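You operate a simulated robot arm through the tools that you are given. There is no shell and no other tool.

You are at the controls of a simulated robot arm. One attempt, no reset.

Task
Clamp the blue tube, run at the test card's pressure, stop and bleed.
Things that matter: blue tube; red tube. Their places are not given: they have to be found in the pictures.

The check looks at the end state, three seconds after you hand in, the way a careful person would. Anything else that was tipped, shoved, dropped, spilled or broken makes it a failure.

Robot
A 7-joint arm with a two-finger parallel gripper, fixed in place. Base frame: the origin is on the floor under the middle of its stand, x ahead of it, y to its left, z up. Lengths are in m, angles in degrees, forces in N, time in s.
It reaches about 1.247 m from its shoulder. Its first joint turns from -132.0 to 132.0 degrees. Payload 3.91 kg.
The tool frame sits at the grasp point between the pads (the TCP): z along the fingers, y along the line on which they close. The tips reach 0.03 m beyond it. The gripper opens to 0.11 m. The fingers are 0.02 m wide and 0.01 m thick; the gripper's body (0.048 by 0.112 m) begins 0.055 m behind the TCP.
Orientation is told as [roll, pitch, yaw] about the base's x, y, z axes, in that order, counted from this pose: with the fingers straight down and closing along the base's y, the tool's x points along the base's -x, its y along +y and its z along -z.

Tools
- The arm moves only by the tool play_rows. Its argument "motion" is a list of rows, each an object (a shift or turn left out is 0, a gripper value left out holds the last) with "travel": the shift along the tool's x, y, z in units of 50 mm (1.0 is 50 mm), a list of three; "rot": the turn, a rotation vector about the tool's x, y, z in units of 8 degrees (1.0 is 8 degrees), a list of three; "fingers": the finger opening in m, from 0 to 0.11. In form: [{"travel": [tx, ty, tz], "rot": [wx, wy, wz], "fingers": fingers}, ...]. A call has 1 to 20 rows; each row shifts and turns the commanded pose from where the row before left it, along the tool's axes as they then stand. A call with a number of a shift or a turn outside -1 to 1 is refused whole. Rows are played at 5 a second. More than 0.05 m and 8.6 degrees between two rows, or a gripper value outside its range, and nothing of the call is played. A pose out of reach is approached as far as the arm can. The call stops where the force on the tool passes 80 N (or 10 N more than at its start, if that is more) or the arm is blocked; 0.2 s more then pass. Each finger travels about 0.108 m/s and halts on what it meets, pressing with about 35 N; the grip force reading is that of the motor and also rises with nothing between the fingers. The clock runs only during rows and for 0.2 s after the last one: add rows that do not move to give the fingers time. The reply holds the time, the measured pose of the TCP, the force on the tool along the base axes, the opening and the grip force, in the units named above and with some noise, with the torque about the TCP (base axes, N m) and any sound that the robot's microphone picked up.
- Cameras (640 x 400 px; columns grow to the right, rows downward): "scene" is fixed at [0.4021, 0.4987, 1.5599]; the picture's right is [0.80, -0.60, 0.00], its down [-0.59, -0.78, -0.21] and it looks along [0.13, 0.17, -0.98] (base axes); focal length 214 px, centre (320, 200). "wrist" rides on the gripper at [0.072, 0.017, -0.103] in the tool frame; the picture's right is [-0.23, 0.97, 0.00], its down [-0.76, -0.18, -0.62] and it looks along [-0.61, -0.14, 0.78] (tool axes); focal length 222 px, centre (320, 200).
- grab_frame(camera): a new picture of that camera. No time passes.
- locate(camera, pixels): for up to 12 pixels [column, row] of the newest picture of that camera ("zoom" is the newest enlarged one), the place [x, y, z] in the base frame of the surface seen there, good to about 0.002 m. No time passes.
- enlarge(camera, box): a new picture of the part [left, top, right, bottom] of that camera's present view, enlarged. No time passes.
- hand_in(): hands the job in; it is judged then, once.

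Unless the task says otherwise, let go and move clear before handing in.

The tools are called after "Emit:" as name(argument=value, ...) on one line, values as JSON. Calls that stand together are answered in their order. play_rows: Moves the arm, as the interface text tells. Its arguments: {"type":"object","properties":{"motion":{"type":"array","items":{"type":"object","properties":{"travel":{"type":"array","items":{"type":"number"}},"rot":{"type":"array","items":{"type":"number"}},"fingers":{"type":"number"}}}}},"required":["motion"]} The other tools are called the same way: grab_frame (camera) takes a picture; locate (camera, pixels) gives the place of the surface under pixels of a picture; enlarge (camera, box) takes an enlarged picture of a part of a camera's view; hand_in () hands the job in.

At the start:

```text
t: 0.0
ee_pos: [0.2367, 0.6124, 1.3188]
tcp_rot: [0.0, -0.1, 0.0]
contact_force: [-0.3, -0.6, 0.1]
torque: [-0.01, 0.0, -0.03]
finger_gap: 0.1103
finger_force: 0.0
```

scene: 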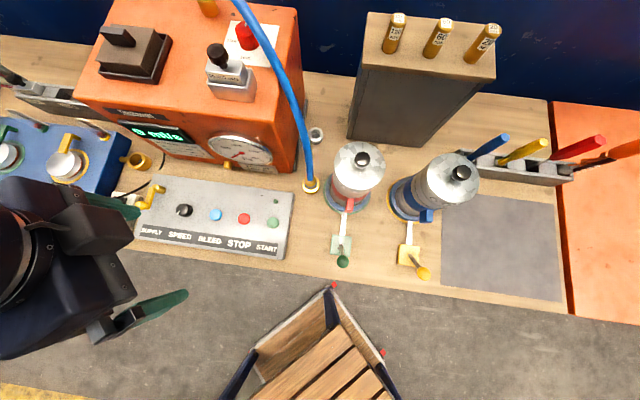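
wrist: 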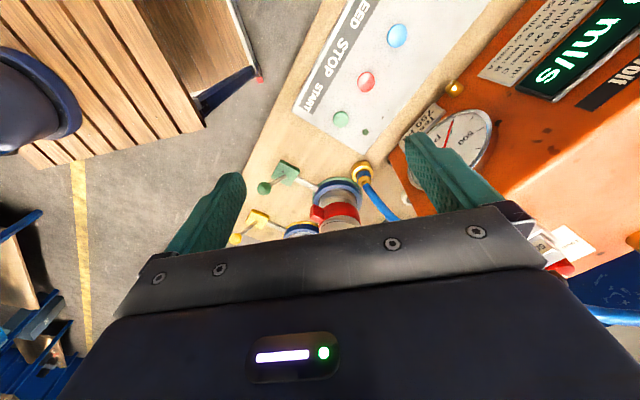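

The scene shows an orange machine with a gauge (px 240,152), a control panel with SUPPLY/SPEED/BLEED/STOP/START, and two tubes/cylinders with red and blue bands at (355,180) and (430,195). I'll enlarge several areas to read the labels.

Emit:
enlarge(camera="scene", box=[100, 160, 310, 290])

Emit:
enlarge(camera="scene", box=[80, 0, 310, 175])

Emit:
enlarge(camera="scene", box=[290, 120, 500, 290])

Emit:
enlarge(camera="scene", box=[0, 60, 180, 200])

Emit:
enlarge(camera="scene", box=[440, 80, 640, 320])

Emit:
enlarge(camera="scene", box=[340, 0, 520, 100])

```text
3.05 times, centred on (205, 225) of scene
```

zoom: 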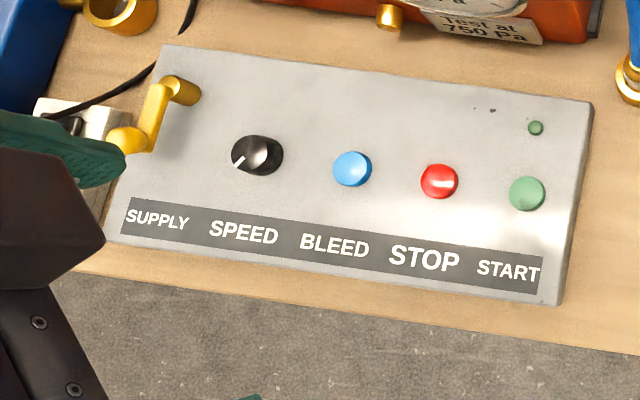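

```text
2.29 times, centred on (195, 88) of scene
```

zoom: 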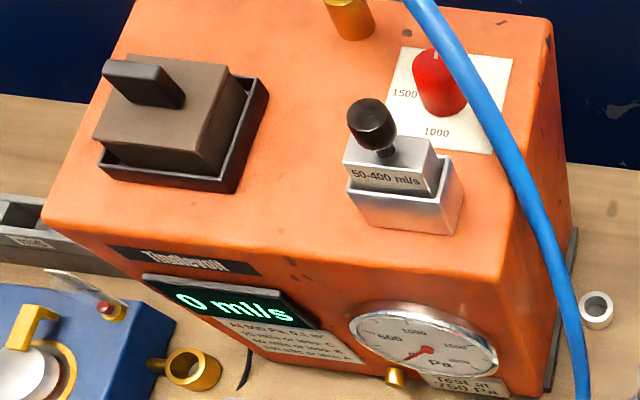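

```text
2.35 times, centred on (395, 205) of scene
```

zoom: 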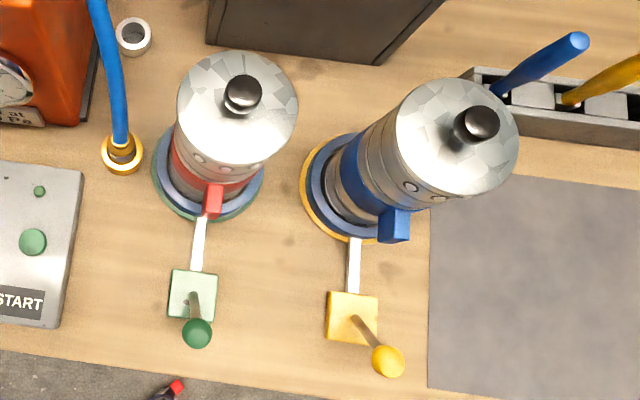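

```text
2.86 times, centred on (90, 130) of scene
```

zoom: 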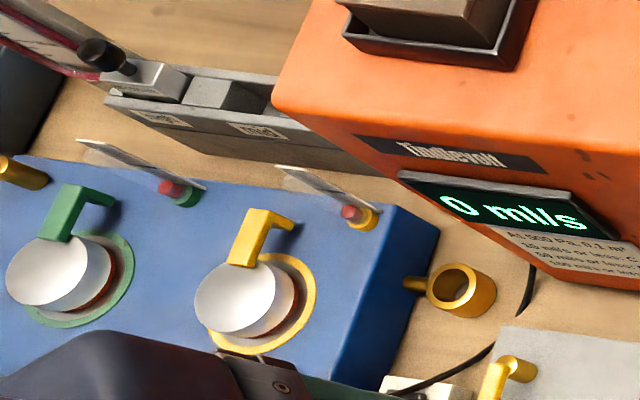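

```text
1.67 times, centred on (540, 200) of scene
```

zoom: 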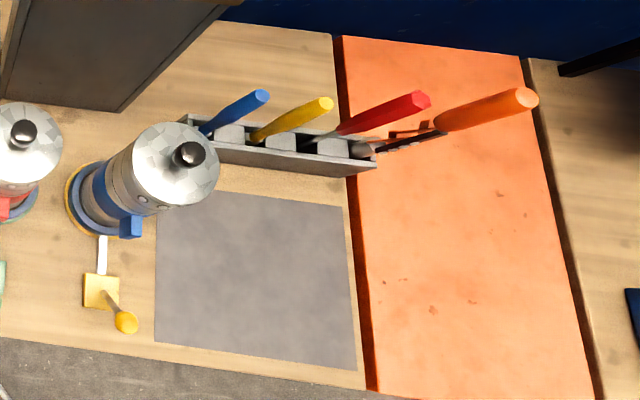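

```text
3.56 times, centred on (430, 50) of scene
```

zoom: 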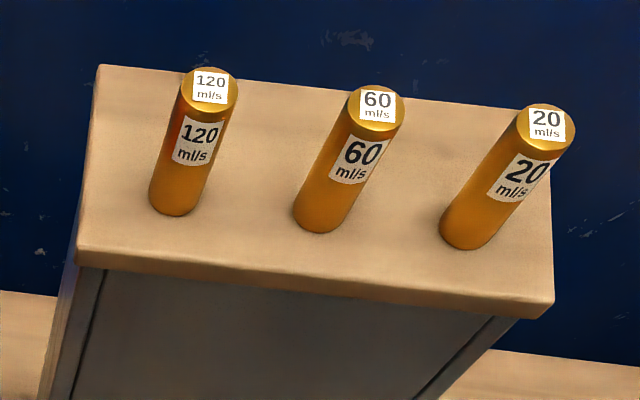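

The panel has SUPPLY (brass lever), SPEED knob, BLEED (blue), STOP (red), START (green); the gauge card reads "Test at 750 Pa", and a red dial on the machine top is marked 1000/1500. I'll measure the places of these and then look closer with the wrist camera.

Emit:
grab_frame(camera="scene")

Emit:
locate(camera="scene", pixels=[[150, 196], [184, 210], [215, 214], [244, 218], [273, 222], [274, 202], [240, 150], [247, 37], [218, 55], [232, 85], [117, 37], [312, 186]])

Emit:
locate(camera="scene", pixels=[[362, 160], [355, 170], [350, 204], [345, 225], [342, 243], [343, 262], [460, 173], [440, 180], [427, 216], [410, 232], [408, 255], [424, 273]])

Emit:
locate(camera="scene", pixels=[[64, 166], [78, 142], [10, 155], [138, 160], [130, 200], [500, 240], [390, 140], [430, 260], [316, 134], [490, 148], [380, 285], [333, 285]])

```text
taken
```

scene: 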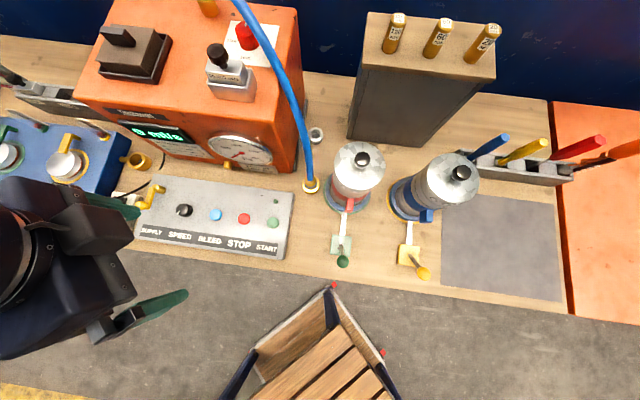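

```text
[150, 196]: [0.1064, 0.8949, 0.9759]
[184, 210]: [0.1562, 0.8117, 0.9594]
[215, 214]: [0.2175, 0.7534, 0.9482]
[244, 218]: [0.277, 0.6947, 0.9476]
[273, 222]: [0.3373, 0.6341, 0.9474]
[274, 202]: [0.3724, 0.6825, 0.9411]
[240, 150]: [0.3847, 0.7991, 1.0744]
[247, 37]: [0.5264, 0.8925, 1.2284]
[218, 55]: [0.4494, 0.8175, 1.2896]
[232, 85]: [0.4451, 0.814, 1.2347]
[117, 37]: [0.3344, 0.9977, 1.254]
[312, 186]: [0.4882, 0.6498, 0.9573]
```

```text
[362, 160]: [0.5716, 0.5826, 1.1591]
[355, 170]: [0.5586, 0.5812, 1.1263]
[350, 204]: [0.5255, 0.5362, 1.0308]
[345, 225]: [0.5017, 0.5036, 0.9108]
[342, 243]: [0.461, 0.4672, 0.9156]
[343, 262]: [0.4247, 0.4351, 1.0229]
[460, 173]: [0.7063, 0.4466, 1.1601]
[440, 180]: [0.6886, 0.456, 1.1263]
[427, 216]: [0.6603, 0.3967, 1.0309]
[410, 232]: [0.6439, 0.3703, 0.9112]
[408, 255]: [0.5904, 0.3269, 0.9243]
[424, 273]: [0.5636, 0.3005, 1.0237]
```

```text
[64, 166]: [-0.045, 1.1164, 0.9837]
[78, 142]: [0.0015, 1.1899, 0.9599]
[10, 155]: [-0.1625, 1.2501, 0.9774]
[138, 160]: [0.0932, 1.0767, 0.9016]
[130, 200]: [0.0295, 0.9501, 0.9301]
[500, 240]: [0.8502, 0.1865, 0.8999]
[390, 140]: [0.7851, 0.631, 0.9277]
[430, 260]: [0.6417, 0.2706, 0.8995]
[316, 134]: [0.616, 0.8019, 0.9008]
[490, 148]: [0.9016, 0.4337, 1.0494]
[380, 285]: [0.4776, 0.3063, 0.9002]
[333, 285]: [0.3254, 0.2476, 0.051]
```

Bench top is z≈0.90, buttons z≈0.947, lever balls (green 343,262; yellow 424,273) at z≈1.02. I'll enlarge the text and the machine's details from both cameras.

Emit:
enlarge(camera="scene", box=[110, 110, 300, 185])

Emit:
enlarge(camera="scene", box=[200, 10, 300, 110])

Emit:
enlarge(camera="wrist", box=[400, 0, 640, 200])

Emit:
enlarge(camera="wrist", box=[220, 100, 420, 250])

Emit:
enlarge(camera="scene", box=[310, 180, 390, 280])

Emit:
enlarge(camera="scene", box=[380, 150, 490, 290])

```text
3.37 times, centred on (205, 148) of scene
```

zoom: 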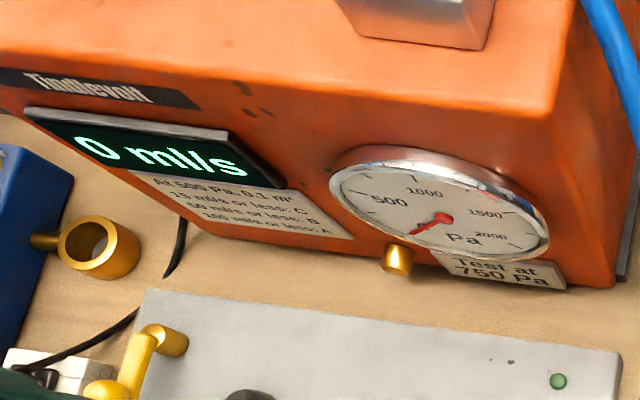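

```text
4.00 times, centred on (250, 60) of scene
```

zoom: 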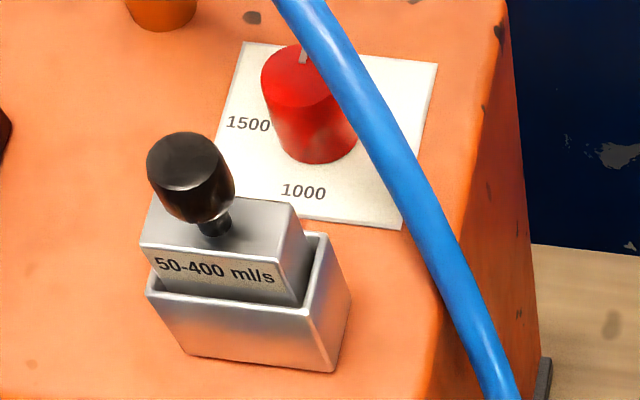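

```text
2.00 times, centred on (520, 100) of wrist
```

zoom: 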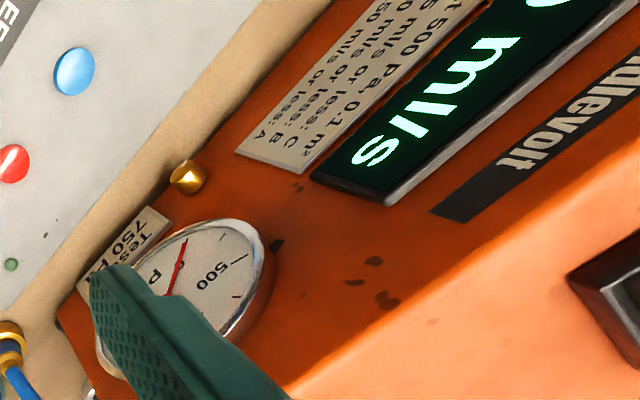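

```text
2.67 times, centred on (320, 175) of wrist
```

zoom: 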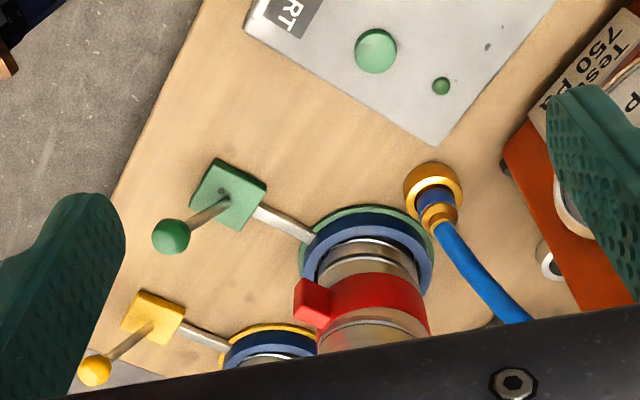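

```text
4.00 times, centred on (350, 230) of scene
```

zoom: 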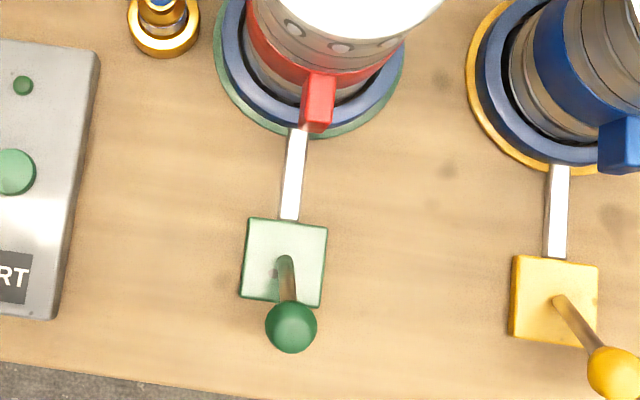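

```text
2.86 times, centred on (435, 220) of scene
```

zoom: 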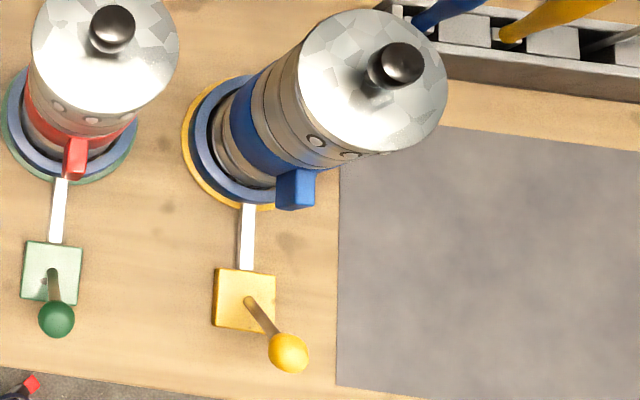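

The gauge reads 0 Pa, card says 750 Pa; blue tube sits in the yellow seat with the yellow clamp lever (424,273). I'll pull the arm back toward -y and turn it 45° to look along the bench normal with the wrist camera and uncover the blue box at the left.

Emit:
play_rows(motion=[{"travel": [0, -0.9, 0]}, {"travel": [0, -0.9, 0]}, {"travel": [0, -0.9, 0]}, {"travel": [0, -0.9, 0]}, {"travel": [0, -0.9, -0.2]}, {"travel": [0, -0.9, -0.2]}, {"travel": [0, -0.5, -0.2]}, {"rot": [0, 0, -1]}, {"rot": [0, 0, -1]}, {"rot": [0, 0, -1]}, {"rot": [0, 0, -1]}, {"rot": [0, 0, -1]}, {"rot": [0, 0, -0.6]}, {}])

Emit:
grab_frame(camera="scene")

Emit:
grab_frame(camera="wrist")

```text
t: 3.0
ee_pos: [0.2364, 0.3175, 1.3475]
tcp_rot: [0.0, 0.0, 44.9]
contact_force: [-0.3, -0.6, 0.0]
torque: [-0.04, 0.0, 0.04]
finger_gap: 0.1099
finger_force: 0.1
```

```text
taken
```

scene: 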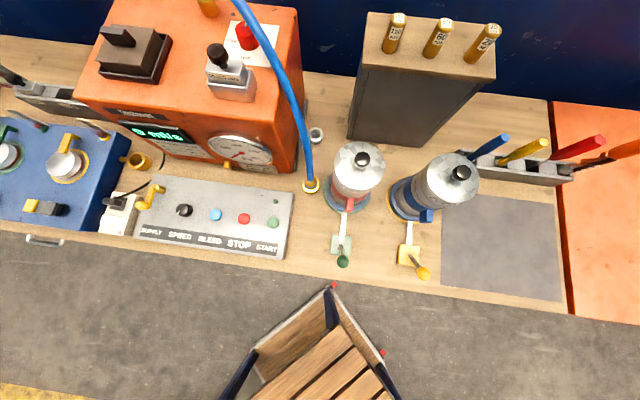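

```text
taken
```

wrist: 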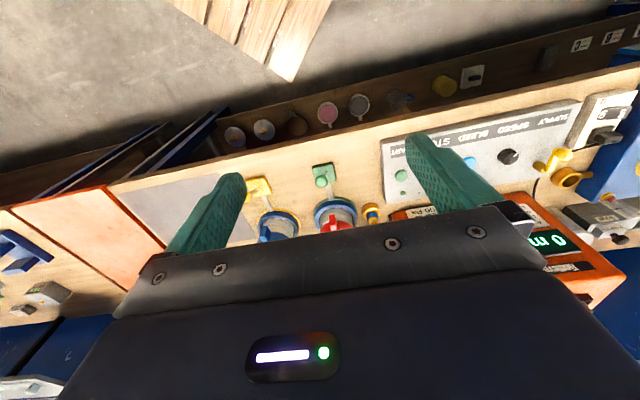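

Now the left part is uncovered: a blue box with a yellow/green valve and a switch, plus a white socket at (120,212). Enlarging it and the shelves/wrist details.

Emit:
enlarge(camera="scene", box=[0, 100, 180, 250])

Emit:
enlarge(camera="wrist", box=[370, 70, 640, 260])

Emit:
enlarge(camera="wrist", box=[220, 140, 400, 250])

Emit:
enlarge(camera="scene", box=[130, 170, 230, 250])

```text
2.67 times, centred on (90, 175) of scene
```

zoom: 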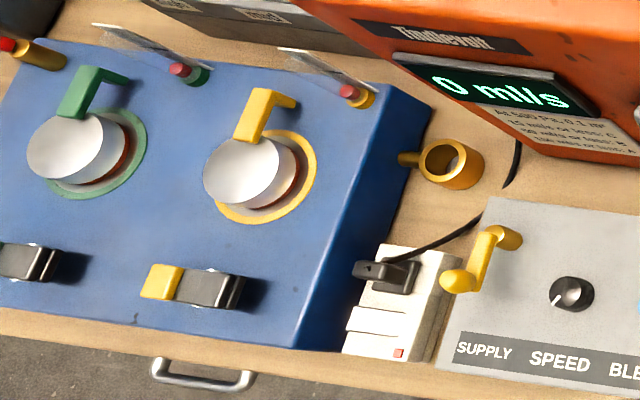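

```text
2.11 times, centred on (505, 165) of wrist
```

zoom: 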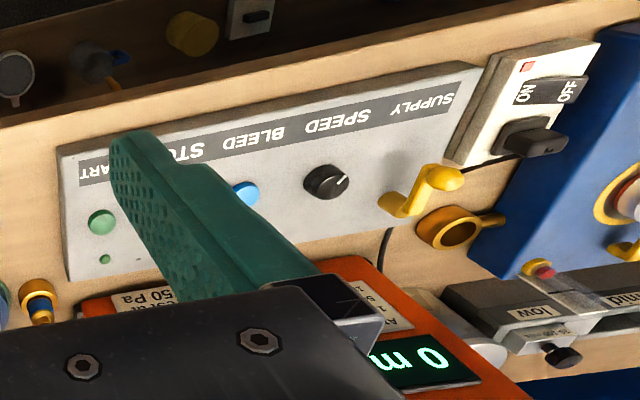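

```text
3.56 times, centred on (310, 195) of wrist
```

zoom: 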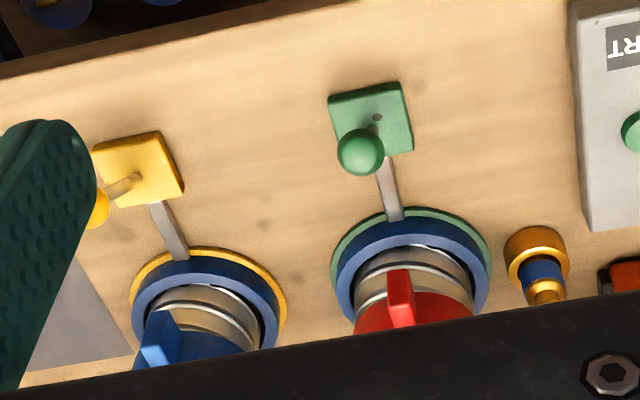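

```text
5.00 times, centred on (180, 210) of scene
```

zoom: 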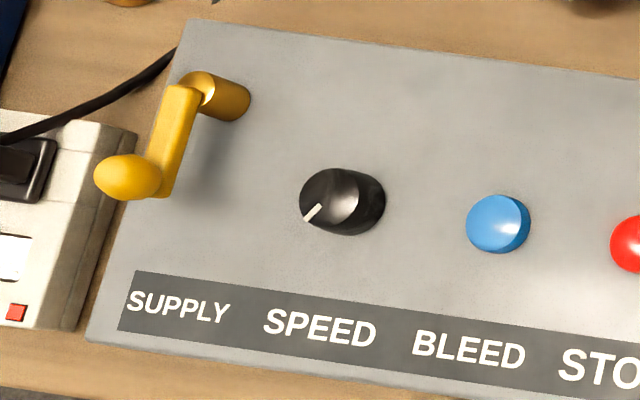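

The white strip has an ON/OFF rocker, and the panel's SUPPLY lever, SPEED knob are visible. Before moving over the machine, I measure the blue hose height and machine edges, then look closer.

Emit:
locate(camera="scene", pixels=[[240, 3], [258, 28], [272, 50], [285, 80], [296, 110], [305, 145], [309, 170], [206, 5], [298, 20], [295, 160], [110, 5], [80, 95]])

Emit:
locate(camera="scene", pixels=[[143, 133], [120, 212], [113, 203], [126, 197], [158, 186], [148, 203], [45, 208], [62, 140], [95, 130], [440, 50], [395, 30], [420, 15]])

```text
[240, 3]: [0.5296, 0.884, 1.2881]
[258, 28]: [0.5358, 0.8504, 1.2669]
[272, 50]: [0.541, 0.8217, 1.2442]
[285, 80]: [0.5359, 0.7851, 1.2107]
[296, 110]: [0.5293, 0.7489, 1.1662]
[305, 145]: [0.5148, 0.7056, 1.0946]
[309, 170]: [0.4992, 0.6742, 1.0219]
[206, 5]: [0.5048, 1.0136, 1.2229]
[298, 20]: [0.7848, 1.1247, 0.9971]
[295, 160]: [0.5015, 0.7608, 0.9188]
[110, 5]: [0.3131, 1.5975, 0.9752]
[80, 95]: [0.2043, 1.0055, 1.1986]
```

```text
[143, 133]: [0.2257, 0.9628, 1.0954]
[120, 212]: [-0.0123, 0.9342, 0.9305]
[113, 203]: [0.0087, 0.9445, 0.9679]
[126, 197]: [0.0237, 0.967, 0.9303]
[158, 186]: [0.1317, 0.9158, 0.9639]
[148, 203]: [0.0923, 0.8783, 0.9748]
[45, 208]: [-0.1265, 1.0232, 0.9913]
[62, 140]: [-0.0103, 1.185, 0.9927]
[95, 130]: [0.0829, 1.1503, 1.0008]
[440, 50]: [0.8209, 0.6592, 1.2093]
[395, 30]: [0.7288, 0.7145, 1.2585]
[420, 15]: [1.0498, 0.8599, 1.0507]
```

Hose stays below z≈1.29 near the red knob and machine top is ≈1.2, so TCP at z=1.5 is clear. Moving up and over to see the red dial from above.

Emit:
play_rows(motion=[{"travel": [0, 0, -1]}, {"travel": [0, 0, -1]}, {"travel": [0, 0, -1]}, {"travel": [-0.857, 0.384, 0]}, {"travel": [-0.857, 0.384, 0]}, {"travel": [-0.857, 0.384, 0]}, {"travel": [-0.857, 0.384, 0]}, {"travel": [-0.857, 0.384, 0]}, {"travel": [-0.857, 0.384, 0]}, {"travel": [-0.857, 0.384, 0]}, {"travel": [-0.857, 0.384, 0]}, {"travel": [-0.857, 0.384, 0]}, {"travel": [-0.857, 0.384, 0]}, {"travel": [-0.857, 0.384, 0]}, {}])

Emit:
grab_frame(camera="wrist")

```text
t: 6.2
ee_pos: [0.3816, 0.6894, 1.4921]
tcp_rot: [0.2, -0.1, 44.9]
contact_force: [-0.7, -0.1, 0.3]
torque: [-0.04, 0.01, -0.02]
finger_gap: 0.1101
finger_force: 0.1
out of reach, approached as far as the arm can: row 12, 13, 14
```

```text
taken
```

wrist: 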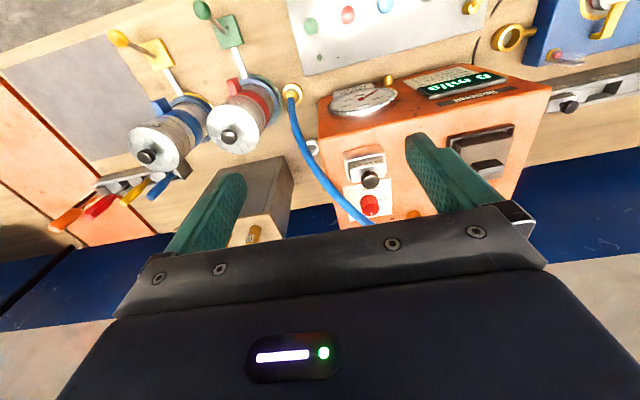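

I've hit the reach limit at (0.38, 0.69, 1.49), which still shows the red dial at (370,205) and the gauge. Enlarging the dial, gauge, and stations.

Emit:
enlarge(camera="wrist", box=[310, 130, 430, 225])

Emit:
enlarge(camera="wrist", box=[310, 55, 530, 130])

Emit:
enlarge(camera="wrist", box=[90, 0, 310, 190])

Emit:
enlarge(camera="wrist", box=[280, 0, 640, 140])

```text
4.21 times, centred on (370, 178) of wrist
```

zoom: 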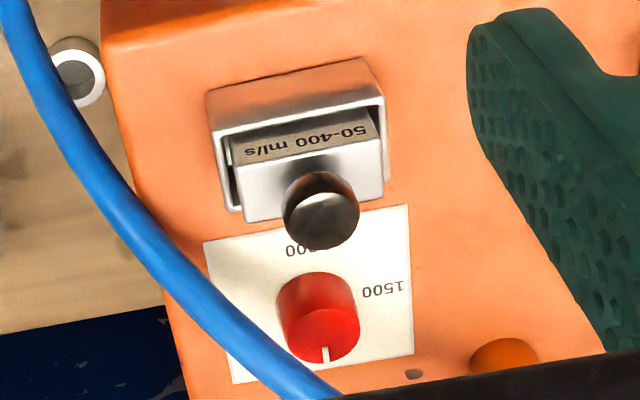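

```text
2.91 times, centred on (420, 92) of wrist
```

zoom: 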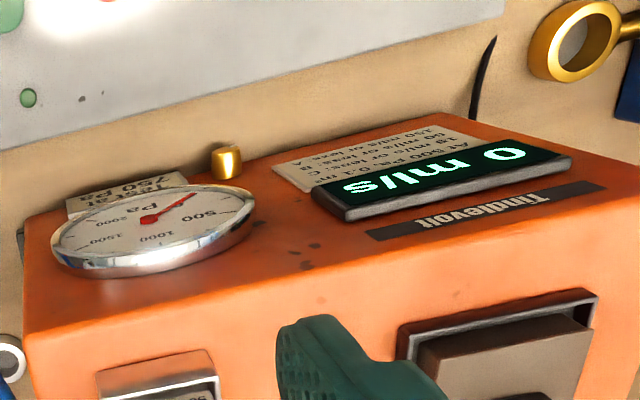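

```text
2.11 times, centred on (200, 95) of wrist
```

zoom: 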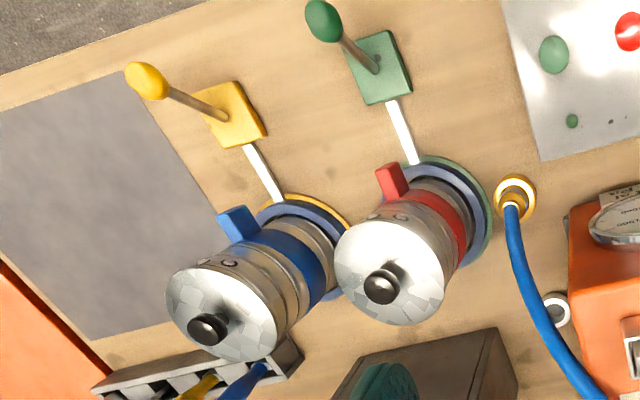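

```text
1.78 times, centred on (460, 70) of wrist
```

zoom: 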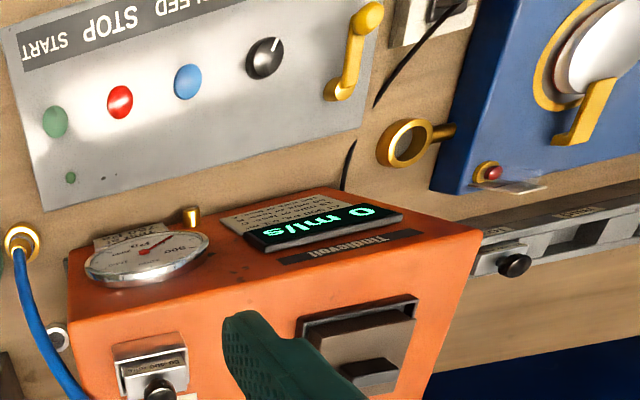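

The red dial appears to be a cut-out selector on top; the panel SPEED knob likely sets pressure. Now I measure the yellow lever geometry precisely with an enlarged wrist view.

Emit:
enlarge(camera="wrist", box=[90, 10, 210, 100])

```text
4.44 times, centred on (150, 55) of wrist
```

zoom: 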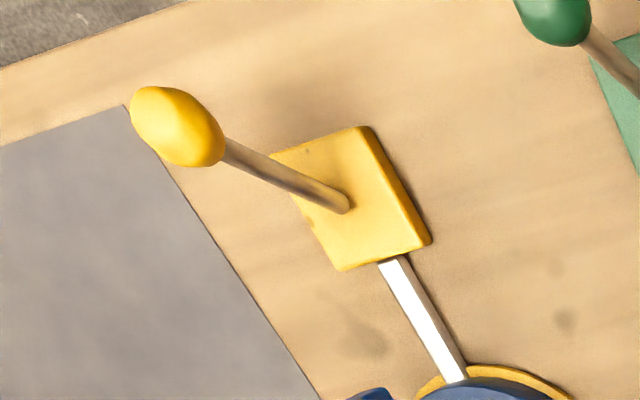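

Emit:
locate(camera="zoom", pixels=[[180, 125], [200, 145], [150, 105], [240, 155], [290, 180], [335, 200], [365, 135], [415, 240], [345, 262], [290, 160], [390, 265], [455, 375]])

Emit:
enlarge(camera="wrist", box=[170, 0, 290, 90])

```text
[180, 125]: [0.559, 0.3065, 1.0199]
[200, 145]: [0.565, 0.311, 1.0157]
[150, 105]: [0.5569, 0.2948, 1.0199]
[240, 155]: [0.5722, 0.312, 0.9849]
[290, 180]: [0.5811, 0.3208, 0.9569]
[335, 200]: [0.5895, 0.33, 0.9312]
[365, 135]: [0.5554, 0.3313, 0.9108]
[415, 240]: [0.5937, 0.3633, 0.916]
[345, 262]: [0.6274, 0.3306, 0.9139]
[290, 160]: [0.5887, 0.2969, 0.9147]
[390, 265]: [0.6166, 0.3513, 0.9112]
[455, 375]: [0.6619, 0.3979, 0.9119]
```

```text
4.44 times, centred on (230, 45) of wrist
```

zoom: 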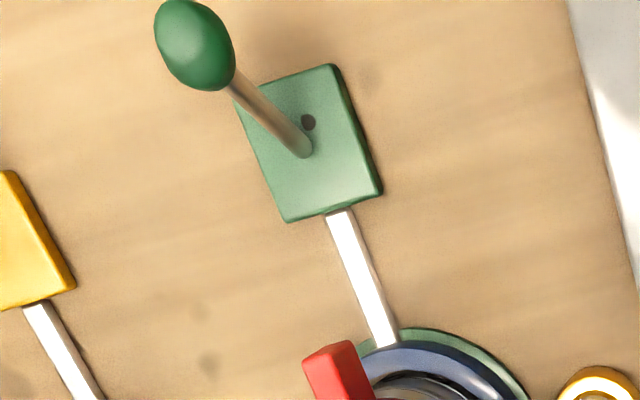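

Yellow lever pivots at about (0.591, 0.331, 0.915) and leans ~20° outward with ball at (0.56, 0.30, 1.015). Next I go over the panel for a close look at the SUPPLY lever and SPEED knob.

Emit:
play_rows(motion=[{"travel": [0.62, 0.566, 0]}, {"travel": [0.62, 0.566, 0]}, {"travel": [0.62, 0.566, 0]}, {"travel": [0.62, 0.566, 0]}, {"travel": [0.62, 0.566, 0]}, {"travel": [0, 0, 0.96]}, {"travel": [0, 0, 0.96]}, {"travel": [0, 0, 0.96]}, {"travel": [0, 0, 0.96]}, {"travel": [0, 0, 0.96]}, {}])

Emit:
grab_frame(camera="wrist")

```text
t: 8.6
ee_pos: [0.171, 0.6791, 1.2521]
tcp_rot: [-0.1, -0.1, 44.8]
contact_force: [0.3, 0.1, 0.4]
torque: [0.01, 0.0, 0.02]
finger_gap: 0.1103
finger_force: 0.0
```

```text
taken
```

wrist: 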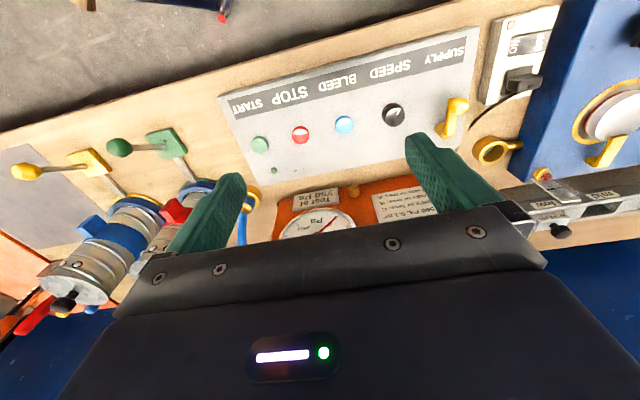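

The panel is now in full view at (220-480, 30-190). Enlarging the knob/supply, switch strip, and gauge card.

Emit:
enlarge(camera="wrist", box=[360, 30, 480, 150])

Emit:
enlarge(camera="wrist", box=[450, 0, 640, 180])

Emit:
enlarge(camera="wrist", box=[270, 170, 440, 250])

Emit:
enlarge(camera="wrist", box=[220, 60, 380, 190])

```text
3.33 times, centred on (420, 90) of wrist
```

zoom: 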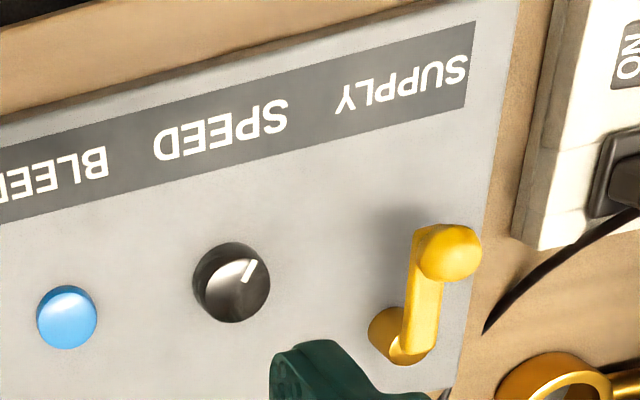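

```text
2.22 times, centred on (545, 90) of wrist
```

zoom: 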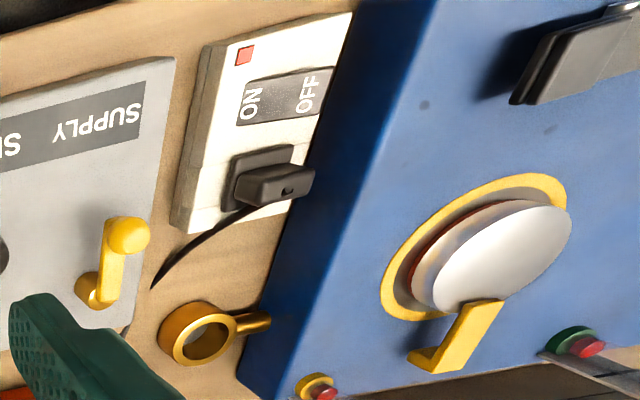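

```text
3.76 times, centred on (355, 210) of wrist
```

zoom: 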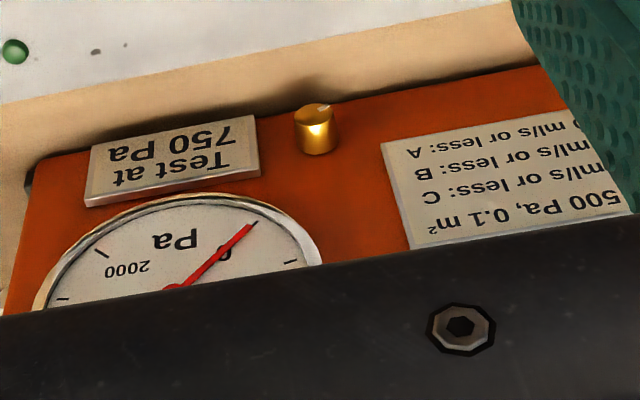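

```text
3.08 times, centred on (300, 125) of wrist
```

zoom: 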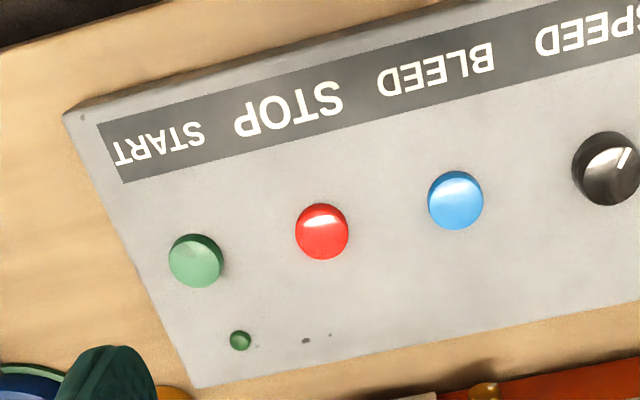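

Power is ON, gauge at 0, SPEED pointer at the operator's lower-left (likely minimum). Before going to the yellow lever I check heights of the foreground chair and the blue tube's tab.

Emit:
locate(camera="scene", pixels=[[335, 290], [382, 352], [255, 352], [310, 370], [330, 310], [380, 375], [245, 375], [290, 330], [427, 216], [435, 205], [398, 205], [375, 180]])

Emit:
grab_frame(camera="scene")

```text
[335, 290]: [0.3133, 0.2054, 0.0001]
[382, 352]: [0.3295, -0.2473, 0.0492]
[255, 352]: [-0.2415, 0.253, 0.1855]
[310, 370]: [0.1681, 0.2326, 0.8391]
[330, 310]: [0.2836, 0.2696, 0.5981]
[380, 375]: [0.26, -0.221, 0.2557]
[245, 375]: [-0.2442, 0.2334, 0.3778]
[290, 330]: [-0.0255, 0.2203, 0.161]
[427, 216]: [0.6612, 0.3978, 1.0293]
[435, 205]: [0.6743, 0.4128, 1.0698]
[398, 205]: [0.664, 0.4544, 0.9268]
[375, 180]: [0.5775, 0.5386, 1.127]
```

```text
taken
```

scene: 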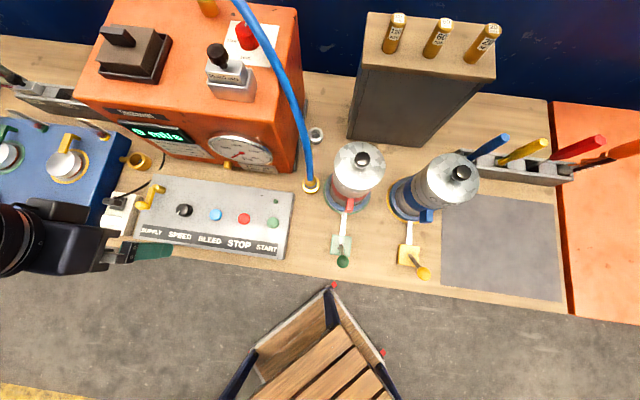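

The foreground crate is below bench height, so the way is clear. I close the fingers and go to the outer side of the yellow lever (start 0.10 m outward of its pivot).

Emit:
play_rows(motion=[{"travel": [0.082, -0.906, 0], "fingers": 0.0}, {"travel": [0.082, -0.906, 0]}, {"travel": [0.082, -0.906, 0]}, {"travel": [0.082, -0.906, 0]}, {"travel": [0.082, -0.906, 0]}, {"travel": [0.082, -0.906, 0]}, {"travel": [0.082, -0.906, 0]}, {"travel": [0.082, -0.906, 0]}, {"travel": [0.082, -0.906, 0]}, {"travel": [0.082, -0.906, 0]}, {"travel": [0.082, -0.906, 0]}, {"travel": [0.082, -0.906, 0]}, {}])

Emit:
grab_frame(camera="wrist")

Emit:
grab_frame(camera="scene")

```text
t: 11.4
ee_pos: [0.5182, 0.2586, 1.2521]
tcp_rot: [0.0, 0.0, 44.8]
contact_force: [0.1, 0.2, -0.7]
torque: [0.01, 0.01, 0.0]
finger_gap: 0.0
finger_force: 35.2
```

```text
taken
```

wrist: 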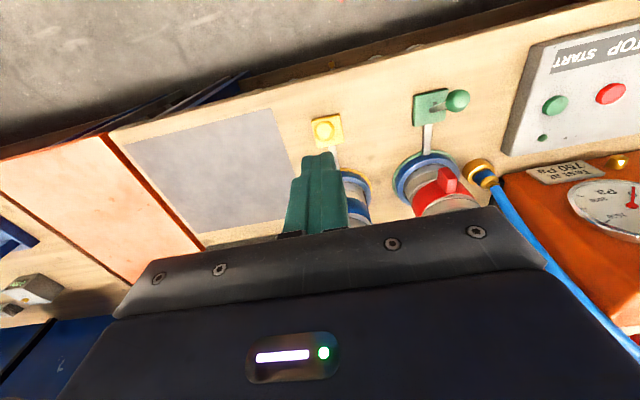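

```text
taken
```

scene: 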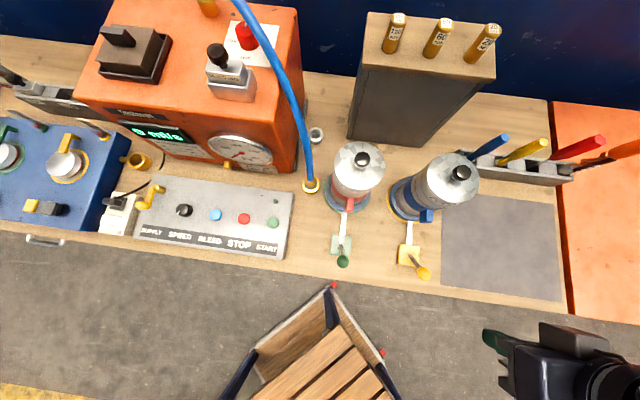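

Gripper is at (495,345), outside the yellow lever. Lowering to z≈1.01.

Emit:
play_rows(motion=[{"travel": [0, 0, 0.968]}, {"travel": [0, 0, 0.968]}, {"travel": [0, 0, 0.968]}, {"travel": [0, 0, 0.968]}, {"travel": [0, 0, 0.968]}, {}])

Emit:
grab_frame(camera="wrist")

Emit:
enlarge(camera="scene", box=[370, 150, 520, 320])

```text
t: 12.8
ee_pos: [0.5162, 0.2592, 1.0079]
tcp_rot: [0.0, 0.0, 44.7]
contact_force: [0.4, -0.2, -0.3]
torque: [0.02, -0.06, 0.0]
finger_gap: 0.0
finger_force: 34.4
```

```text
taken
```

wrist: 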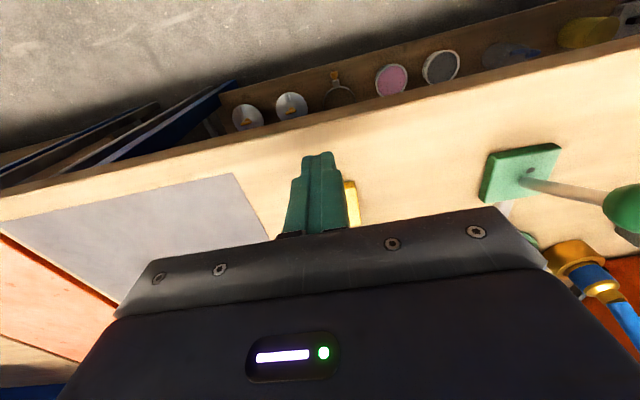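

```text
2.35 times, centred on (445, 235) of scene
```

zoom: 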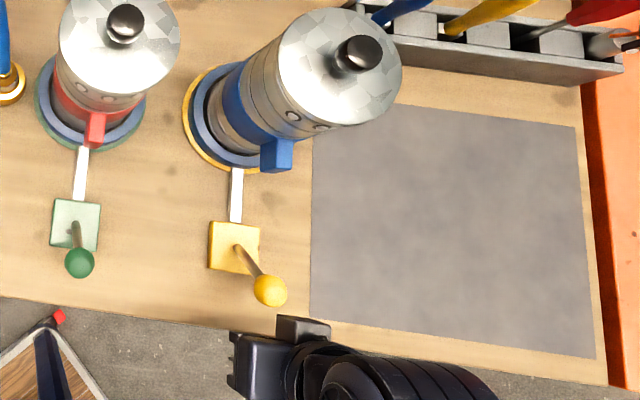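

Fingers are outside the ball with the line well aligned (3 mm off). Pushing the lever toward the tube in small steps.

Emit:
play_rows(motion=[{"travel": [-0.3, -0.05, 0]}, {"travel": [-0.3, 0, 0]}, {"travel": [-0.3, 0, 0]}, {"travel": [-0.3, 0, 0]}, {"travel": [-0.3, 0, 0]}, {}])

Emit:
enlarge(camera="scene", box=[370, 150, 520, 320])

```text
t: 14.2
ee_pos: [0.5737, 0.3101, 1.0087]
tcp_rot: [0.0, 0.0, 44.7]
contact_force: [0.1, 0.3, 0.1]
torque: [0.0, 0.01, -0.01]
finger_gap: 0.0
finger_force: 35.1
```

```text
2.35 times, centred on (445, 235) of scene
```

zoom: 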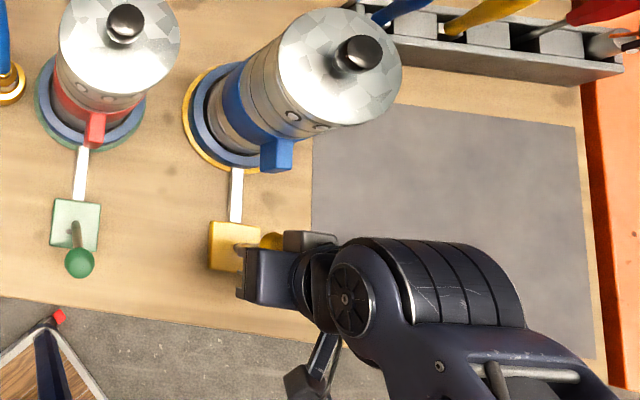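

The lever ball has moved to (272,240) of the zoom with little resistance, so it swings freely. Continuing the push a bit further.

Emit:
play_rows(motion=[{"travel": [-0.3, 0, 0]}, {"travel": [-0.3, 0, 0]}, {}])

Emit:
enlarge(camera="scene", box=[370, 150, 520, 320])

```text
t: 15.0
ee_pos: [0.5943, 0.3307, 1.0106]
tcp_rot: [0.0, 0.0, 44.8]
contact_force: [0.0, -0.2, 0.7]
torque: [-0.01, -0.03, 0.01]
finger_gap: 0.0
finger_force: 35.6
```

```text
2.35 times, centred on (445, 235) of scene
```

zoom: 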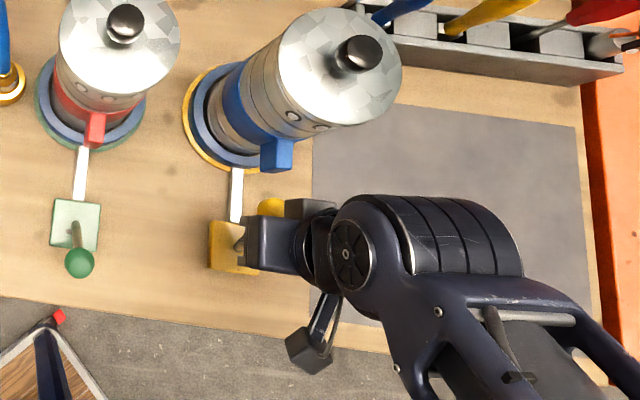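

No click yet and force near zero; ball now leans slightly inward (272,207). A little more.

Emit:
play_rows(motion=[{"travel": [-0.2, 0, 0]}, {"travel": [-0.2, 0, 0]}, {}])

Emit:
enlarge(camera="scene", box=[370, 150, 520, 320])

```text
t: 15.6
ee_pos: [0.5998, 0.3349, 1.0108]
tcp_rot: [0.0, 1.0, 44.8]
contact_force: [-28.8, -28.5, 35.7]
torque: [-0.78, 0.52, -0.07]
finger_gap: 0.0
finger_force: 34.6
stopped in row 2: the force on the tool passed its limit at 100 N (the readings are from after the stop); the commanded pose is now the measured one
```

```text
2.35 times, centred on (445, 235) of scene
```

zoom: 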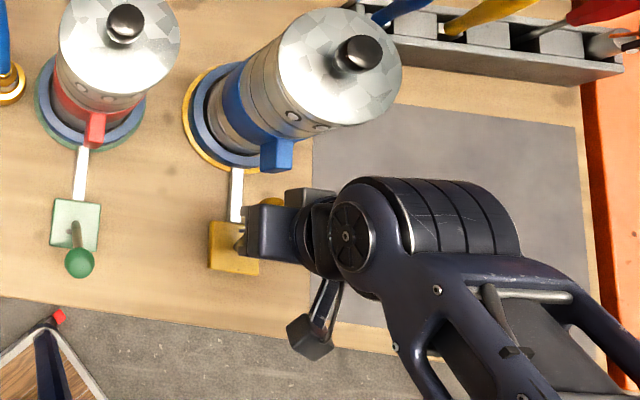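

The lever met its end stop (100 N). Backing off along the same line and looking at the result.

Emit:
play_rows(motion=[{"travel": [0.3, 0, 0]}, {"travel": [0.6, 0, 0]}, {"travel": [0.9, 0, 0]}, {"travel": [0.9, 0, 0]}, {"travel": [0.3, 0, -0.6]}, {"travel": [0, 0, -0.95]}, {"travel": [0, 0, -0.95]}, {"travel": [0, 0, -0.95]}, {"travel": [0, 0, -0.95]}, {}])

Emit:
enlarge(camera="scene", box=[310, 150, 480, 300])

Emit:
grab_frame(camera="wrist")

```text
t: 17.8
ee_pos: [0.4981, 0.2359, 1.2326]
tcp_rot: [0.0, 1.0, 44.8]
contact_force: [0.2, 0.7, -0.1]
torque: [0.02, -0.01, -0.03]
finger_gap: 0.0002
finger_force: 34.7
```

```text
2.67 times, centred on (395, 225) of scene
```

zoom: 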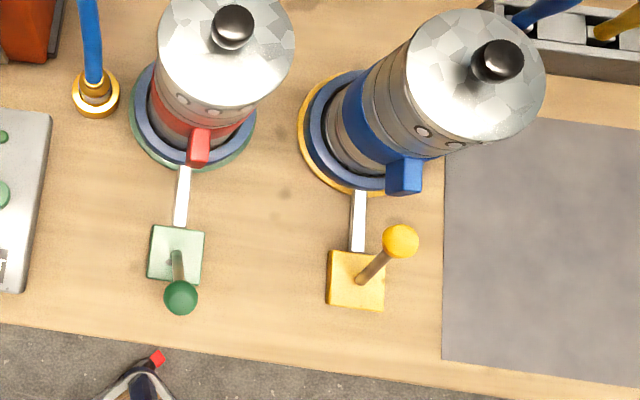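

```text
taken
```

wrist: 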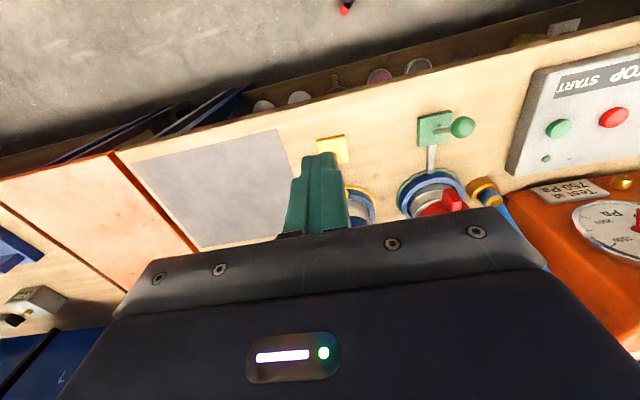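

The yellow lever now leans toward the tube at (400,240) in the zoom. Checking closely whether the clamp ring on the blue tube changed compared with the red one.

Emit:
enlarge(camera="scene", box=[380, 170, 450, 280])

Emit:
enlarge(camera="scene", box=[310, 140, 390, 280])

Emit:
locate(camera="scene", pixels=[[416, 240], [417, 239], [460, 173]])

```text
3.64 times, centred on (415, 225) of scene
```

zoom: 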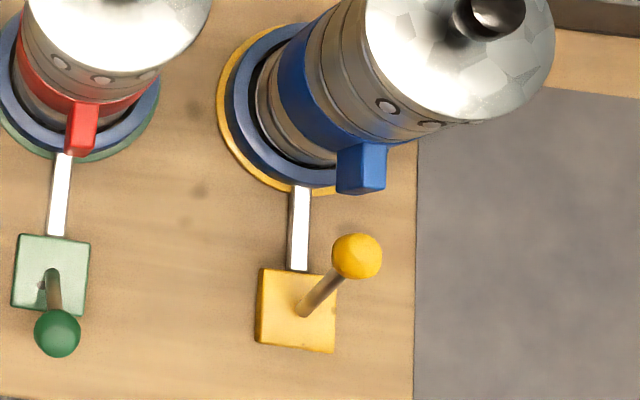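

```text
2.86 times, centred on (350, 210) of scene
```

zoom: 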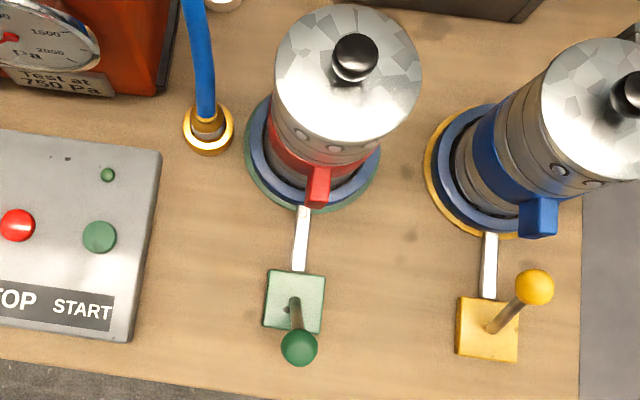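

```text
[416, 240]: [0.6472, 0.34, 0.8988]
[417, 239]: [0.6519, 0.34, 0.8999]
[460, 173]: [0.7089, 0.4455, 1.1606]
```

I can't judge the clamp from this angle, so I move the wrist camera above the blue tube's seat with open fingers for a view into the gap.

Emit:
play_rows(motion=[{"travel": [0, 0, -0.6], "fingers": 0.11, "rot": [0, 0.12, 0]}, {"travel": [-0.9, 0.2, 0]}, {"travel": [-0.9, 0.4, 0]}, {}, {}])

Emit:
grab_frame(camera="wrist")

```text
t: 19.0
ee_pos: [0.539, 0.3224, 1.2581]
tcp_rot: [0.0, 2.0, 44.7]
contact_force: [0.3, -0.2, -0.1]
torque: [-0.01, 0.0, -0.02]
finger_gap: 0.1098
finger_force: 0.1
```

```text
taken
```

wrist: 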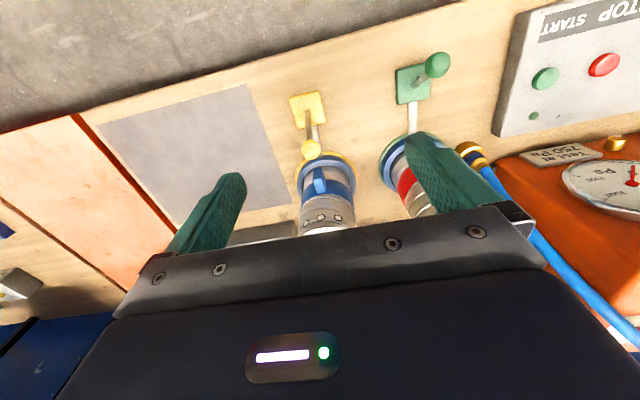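

Zooming on the seats from here.

Emit:
enlarge(camera="wrist", box=[270, 80, 380, 240])

Emit:
enlarge(camera="wrist", box=[360, 40, 480, 220])

```text
2.50 times, centred on (325, 160) of wrist
```

zoom: 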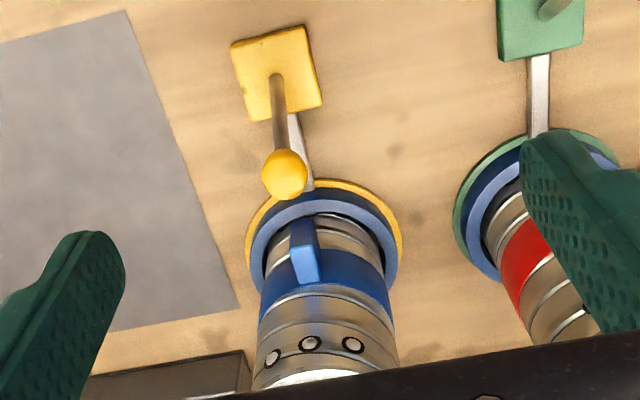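

```text
2.22 times, centred on (420, 130) of wrist
```

zoom: 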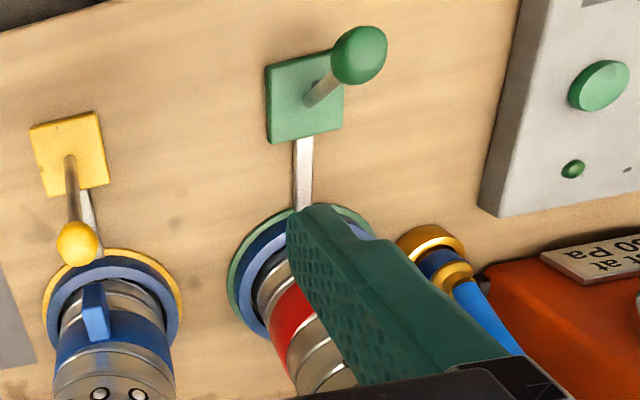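

The lever is fully over; no visible difference beyond that, so I'll verify by running. Now measuring the panel surface and button positions from the scene camera.

Emit:
enlarge(camera="scene", box=[130, 170, 300, 270])

```text
3.76 times, centred on (215, 220) of scene
```

zoom: 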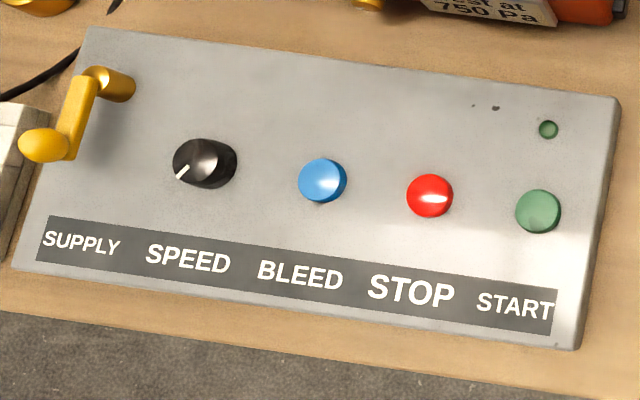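

Emit:
locate(camera="zoom", pixels=[[538, 208], [430, 193], [322, 178], [196, 158], [183, 171], [480, 200], [548, 127], [250, 170], [100, 72], [122, 84], [75, 120], [42, 145]])

Emit:
locate(camera="zoom", pixels=[[518, 208], [558, 210], [538, 190], [538, 230], [302, 178], [343, 180], [410, 193], [450, 195], [176, 160], [218, 160], [196, 142], [200, 180]])

```text
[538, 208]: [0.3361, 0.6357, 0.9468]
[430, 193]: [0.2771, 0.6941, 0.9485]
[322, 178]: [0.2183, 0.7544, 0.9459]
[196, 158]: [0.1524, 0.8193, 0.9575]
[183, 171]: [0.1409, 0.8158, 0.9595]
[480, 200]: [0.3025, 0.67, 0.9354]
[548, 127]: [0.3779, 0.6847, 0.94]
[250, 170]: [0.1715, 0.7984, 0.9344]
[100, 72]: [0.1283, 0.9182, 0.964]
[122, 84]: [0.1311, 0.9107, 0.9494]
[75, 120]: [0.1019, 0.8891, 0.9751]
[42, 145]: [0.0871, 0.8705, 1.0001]
```

```text
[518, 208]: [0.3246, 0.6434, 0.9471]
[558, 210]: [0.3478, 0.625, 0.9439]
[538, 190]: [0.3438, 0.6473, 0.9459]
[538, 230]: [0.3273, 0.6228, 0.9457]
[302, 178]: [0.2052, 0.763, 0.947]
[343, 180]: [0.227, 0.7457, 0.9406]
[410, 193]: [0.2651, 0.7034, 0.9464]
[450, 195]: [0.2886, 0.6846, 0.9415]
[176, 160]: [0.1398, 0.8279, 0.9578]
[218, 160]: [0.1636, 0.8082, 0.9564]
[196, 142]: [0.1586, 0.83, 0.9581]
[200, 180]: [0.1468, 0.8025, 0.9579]
```

Panel top z≈0.935, START centre ≈(0.336, 0.635), top 0.947; STOP (0.277,0.694), BLEED (0.2175,0.7545), SPEED knob (0.152,0.817) top 0.958. I level the tool, close the fingers, and go above START.

Emit:
play_rows(motion=[{"rot": [0, -0.25, 0], "fingers": 0.0}, {"travel": [-0.193, 0.911, 0]}, {"travel": [-0.193, 0.911, 0]}, {"travel": [-0.193, 0.911, 0]}, {"travel": [-0.193, 0.911, 0]}, {"travel": [-0.193, 0.911, 0]}, {"travel": [-0.193, 0.911, 0]}, {"travel": [-0.193, 0.911, 0]}, {"travel": [-0.193, 0.911, 0]}, {}])

```text
t: 21.2
ee_pos: [0.3393, 0.6344, 1.2581]
tcp_rot: [0.0, 0.0, 44.8]
contact_force: [0.2, -0.6, -0.5]
torque: [-0.02, 0.0, -0.01]
finger_gap: 0.0001
finger_force: 35.0
```

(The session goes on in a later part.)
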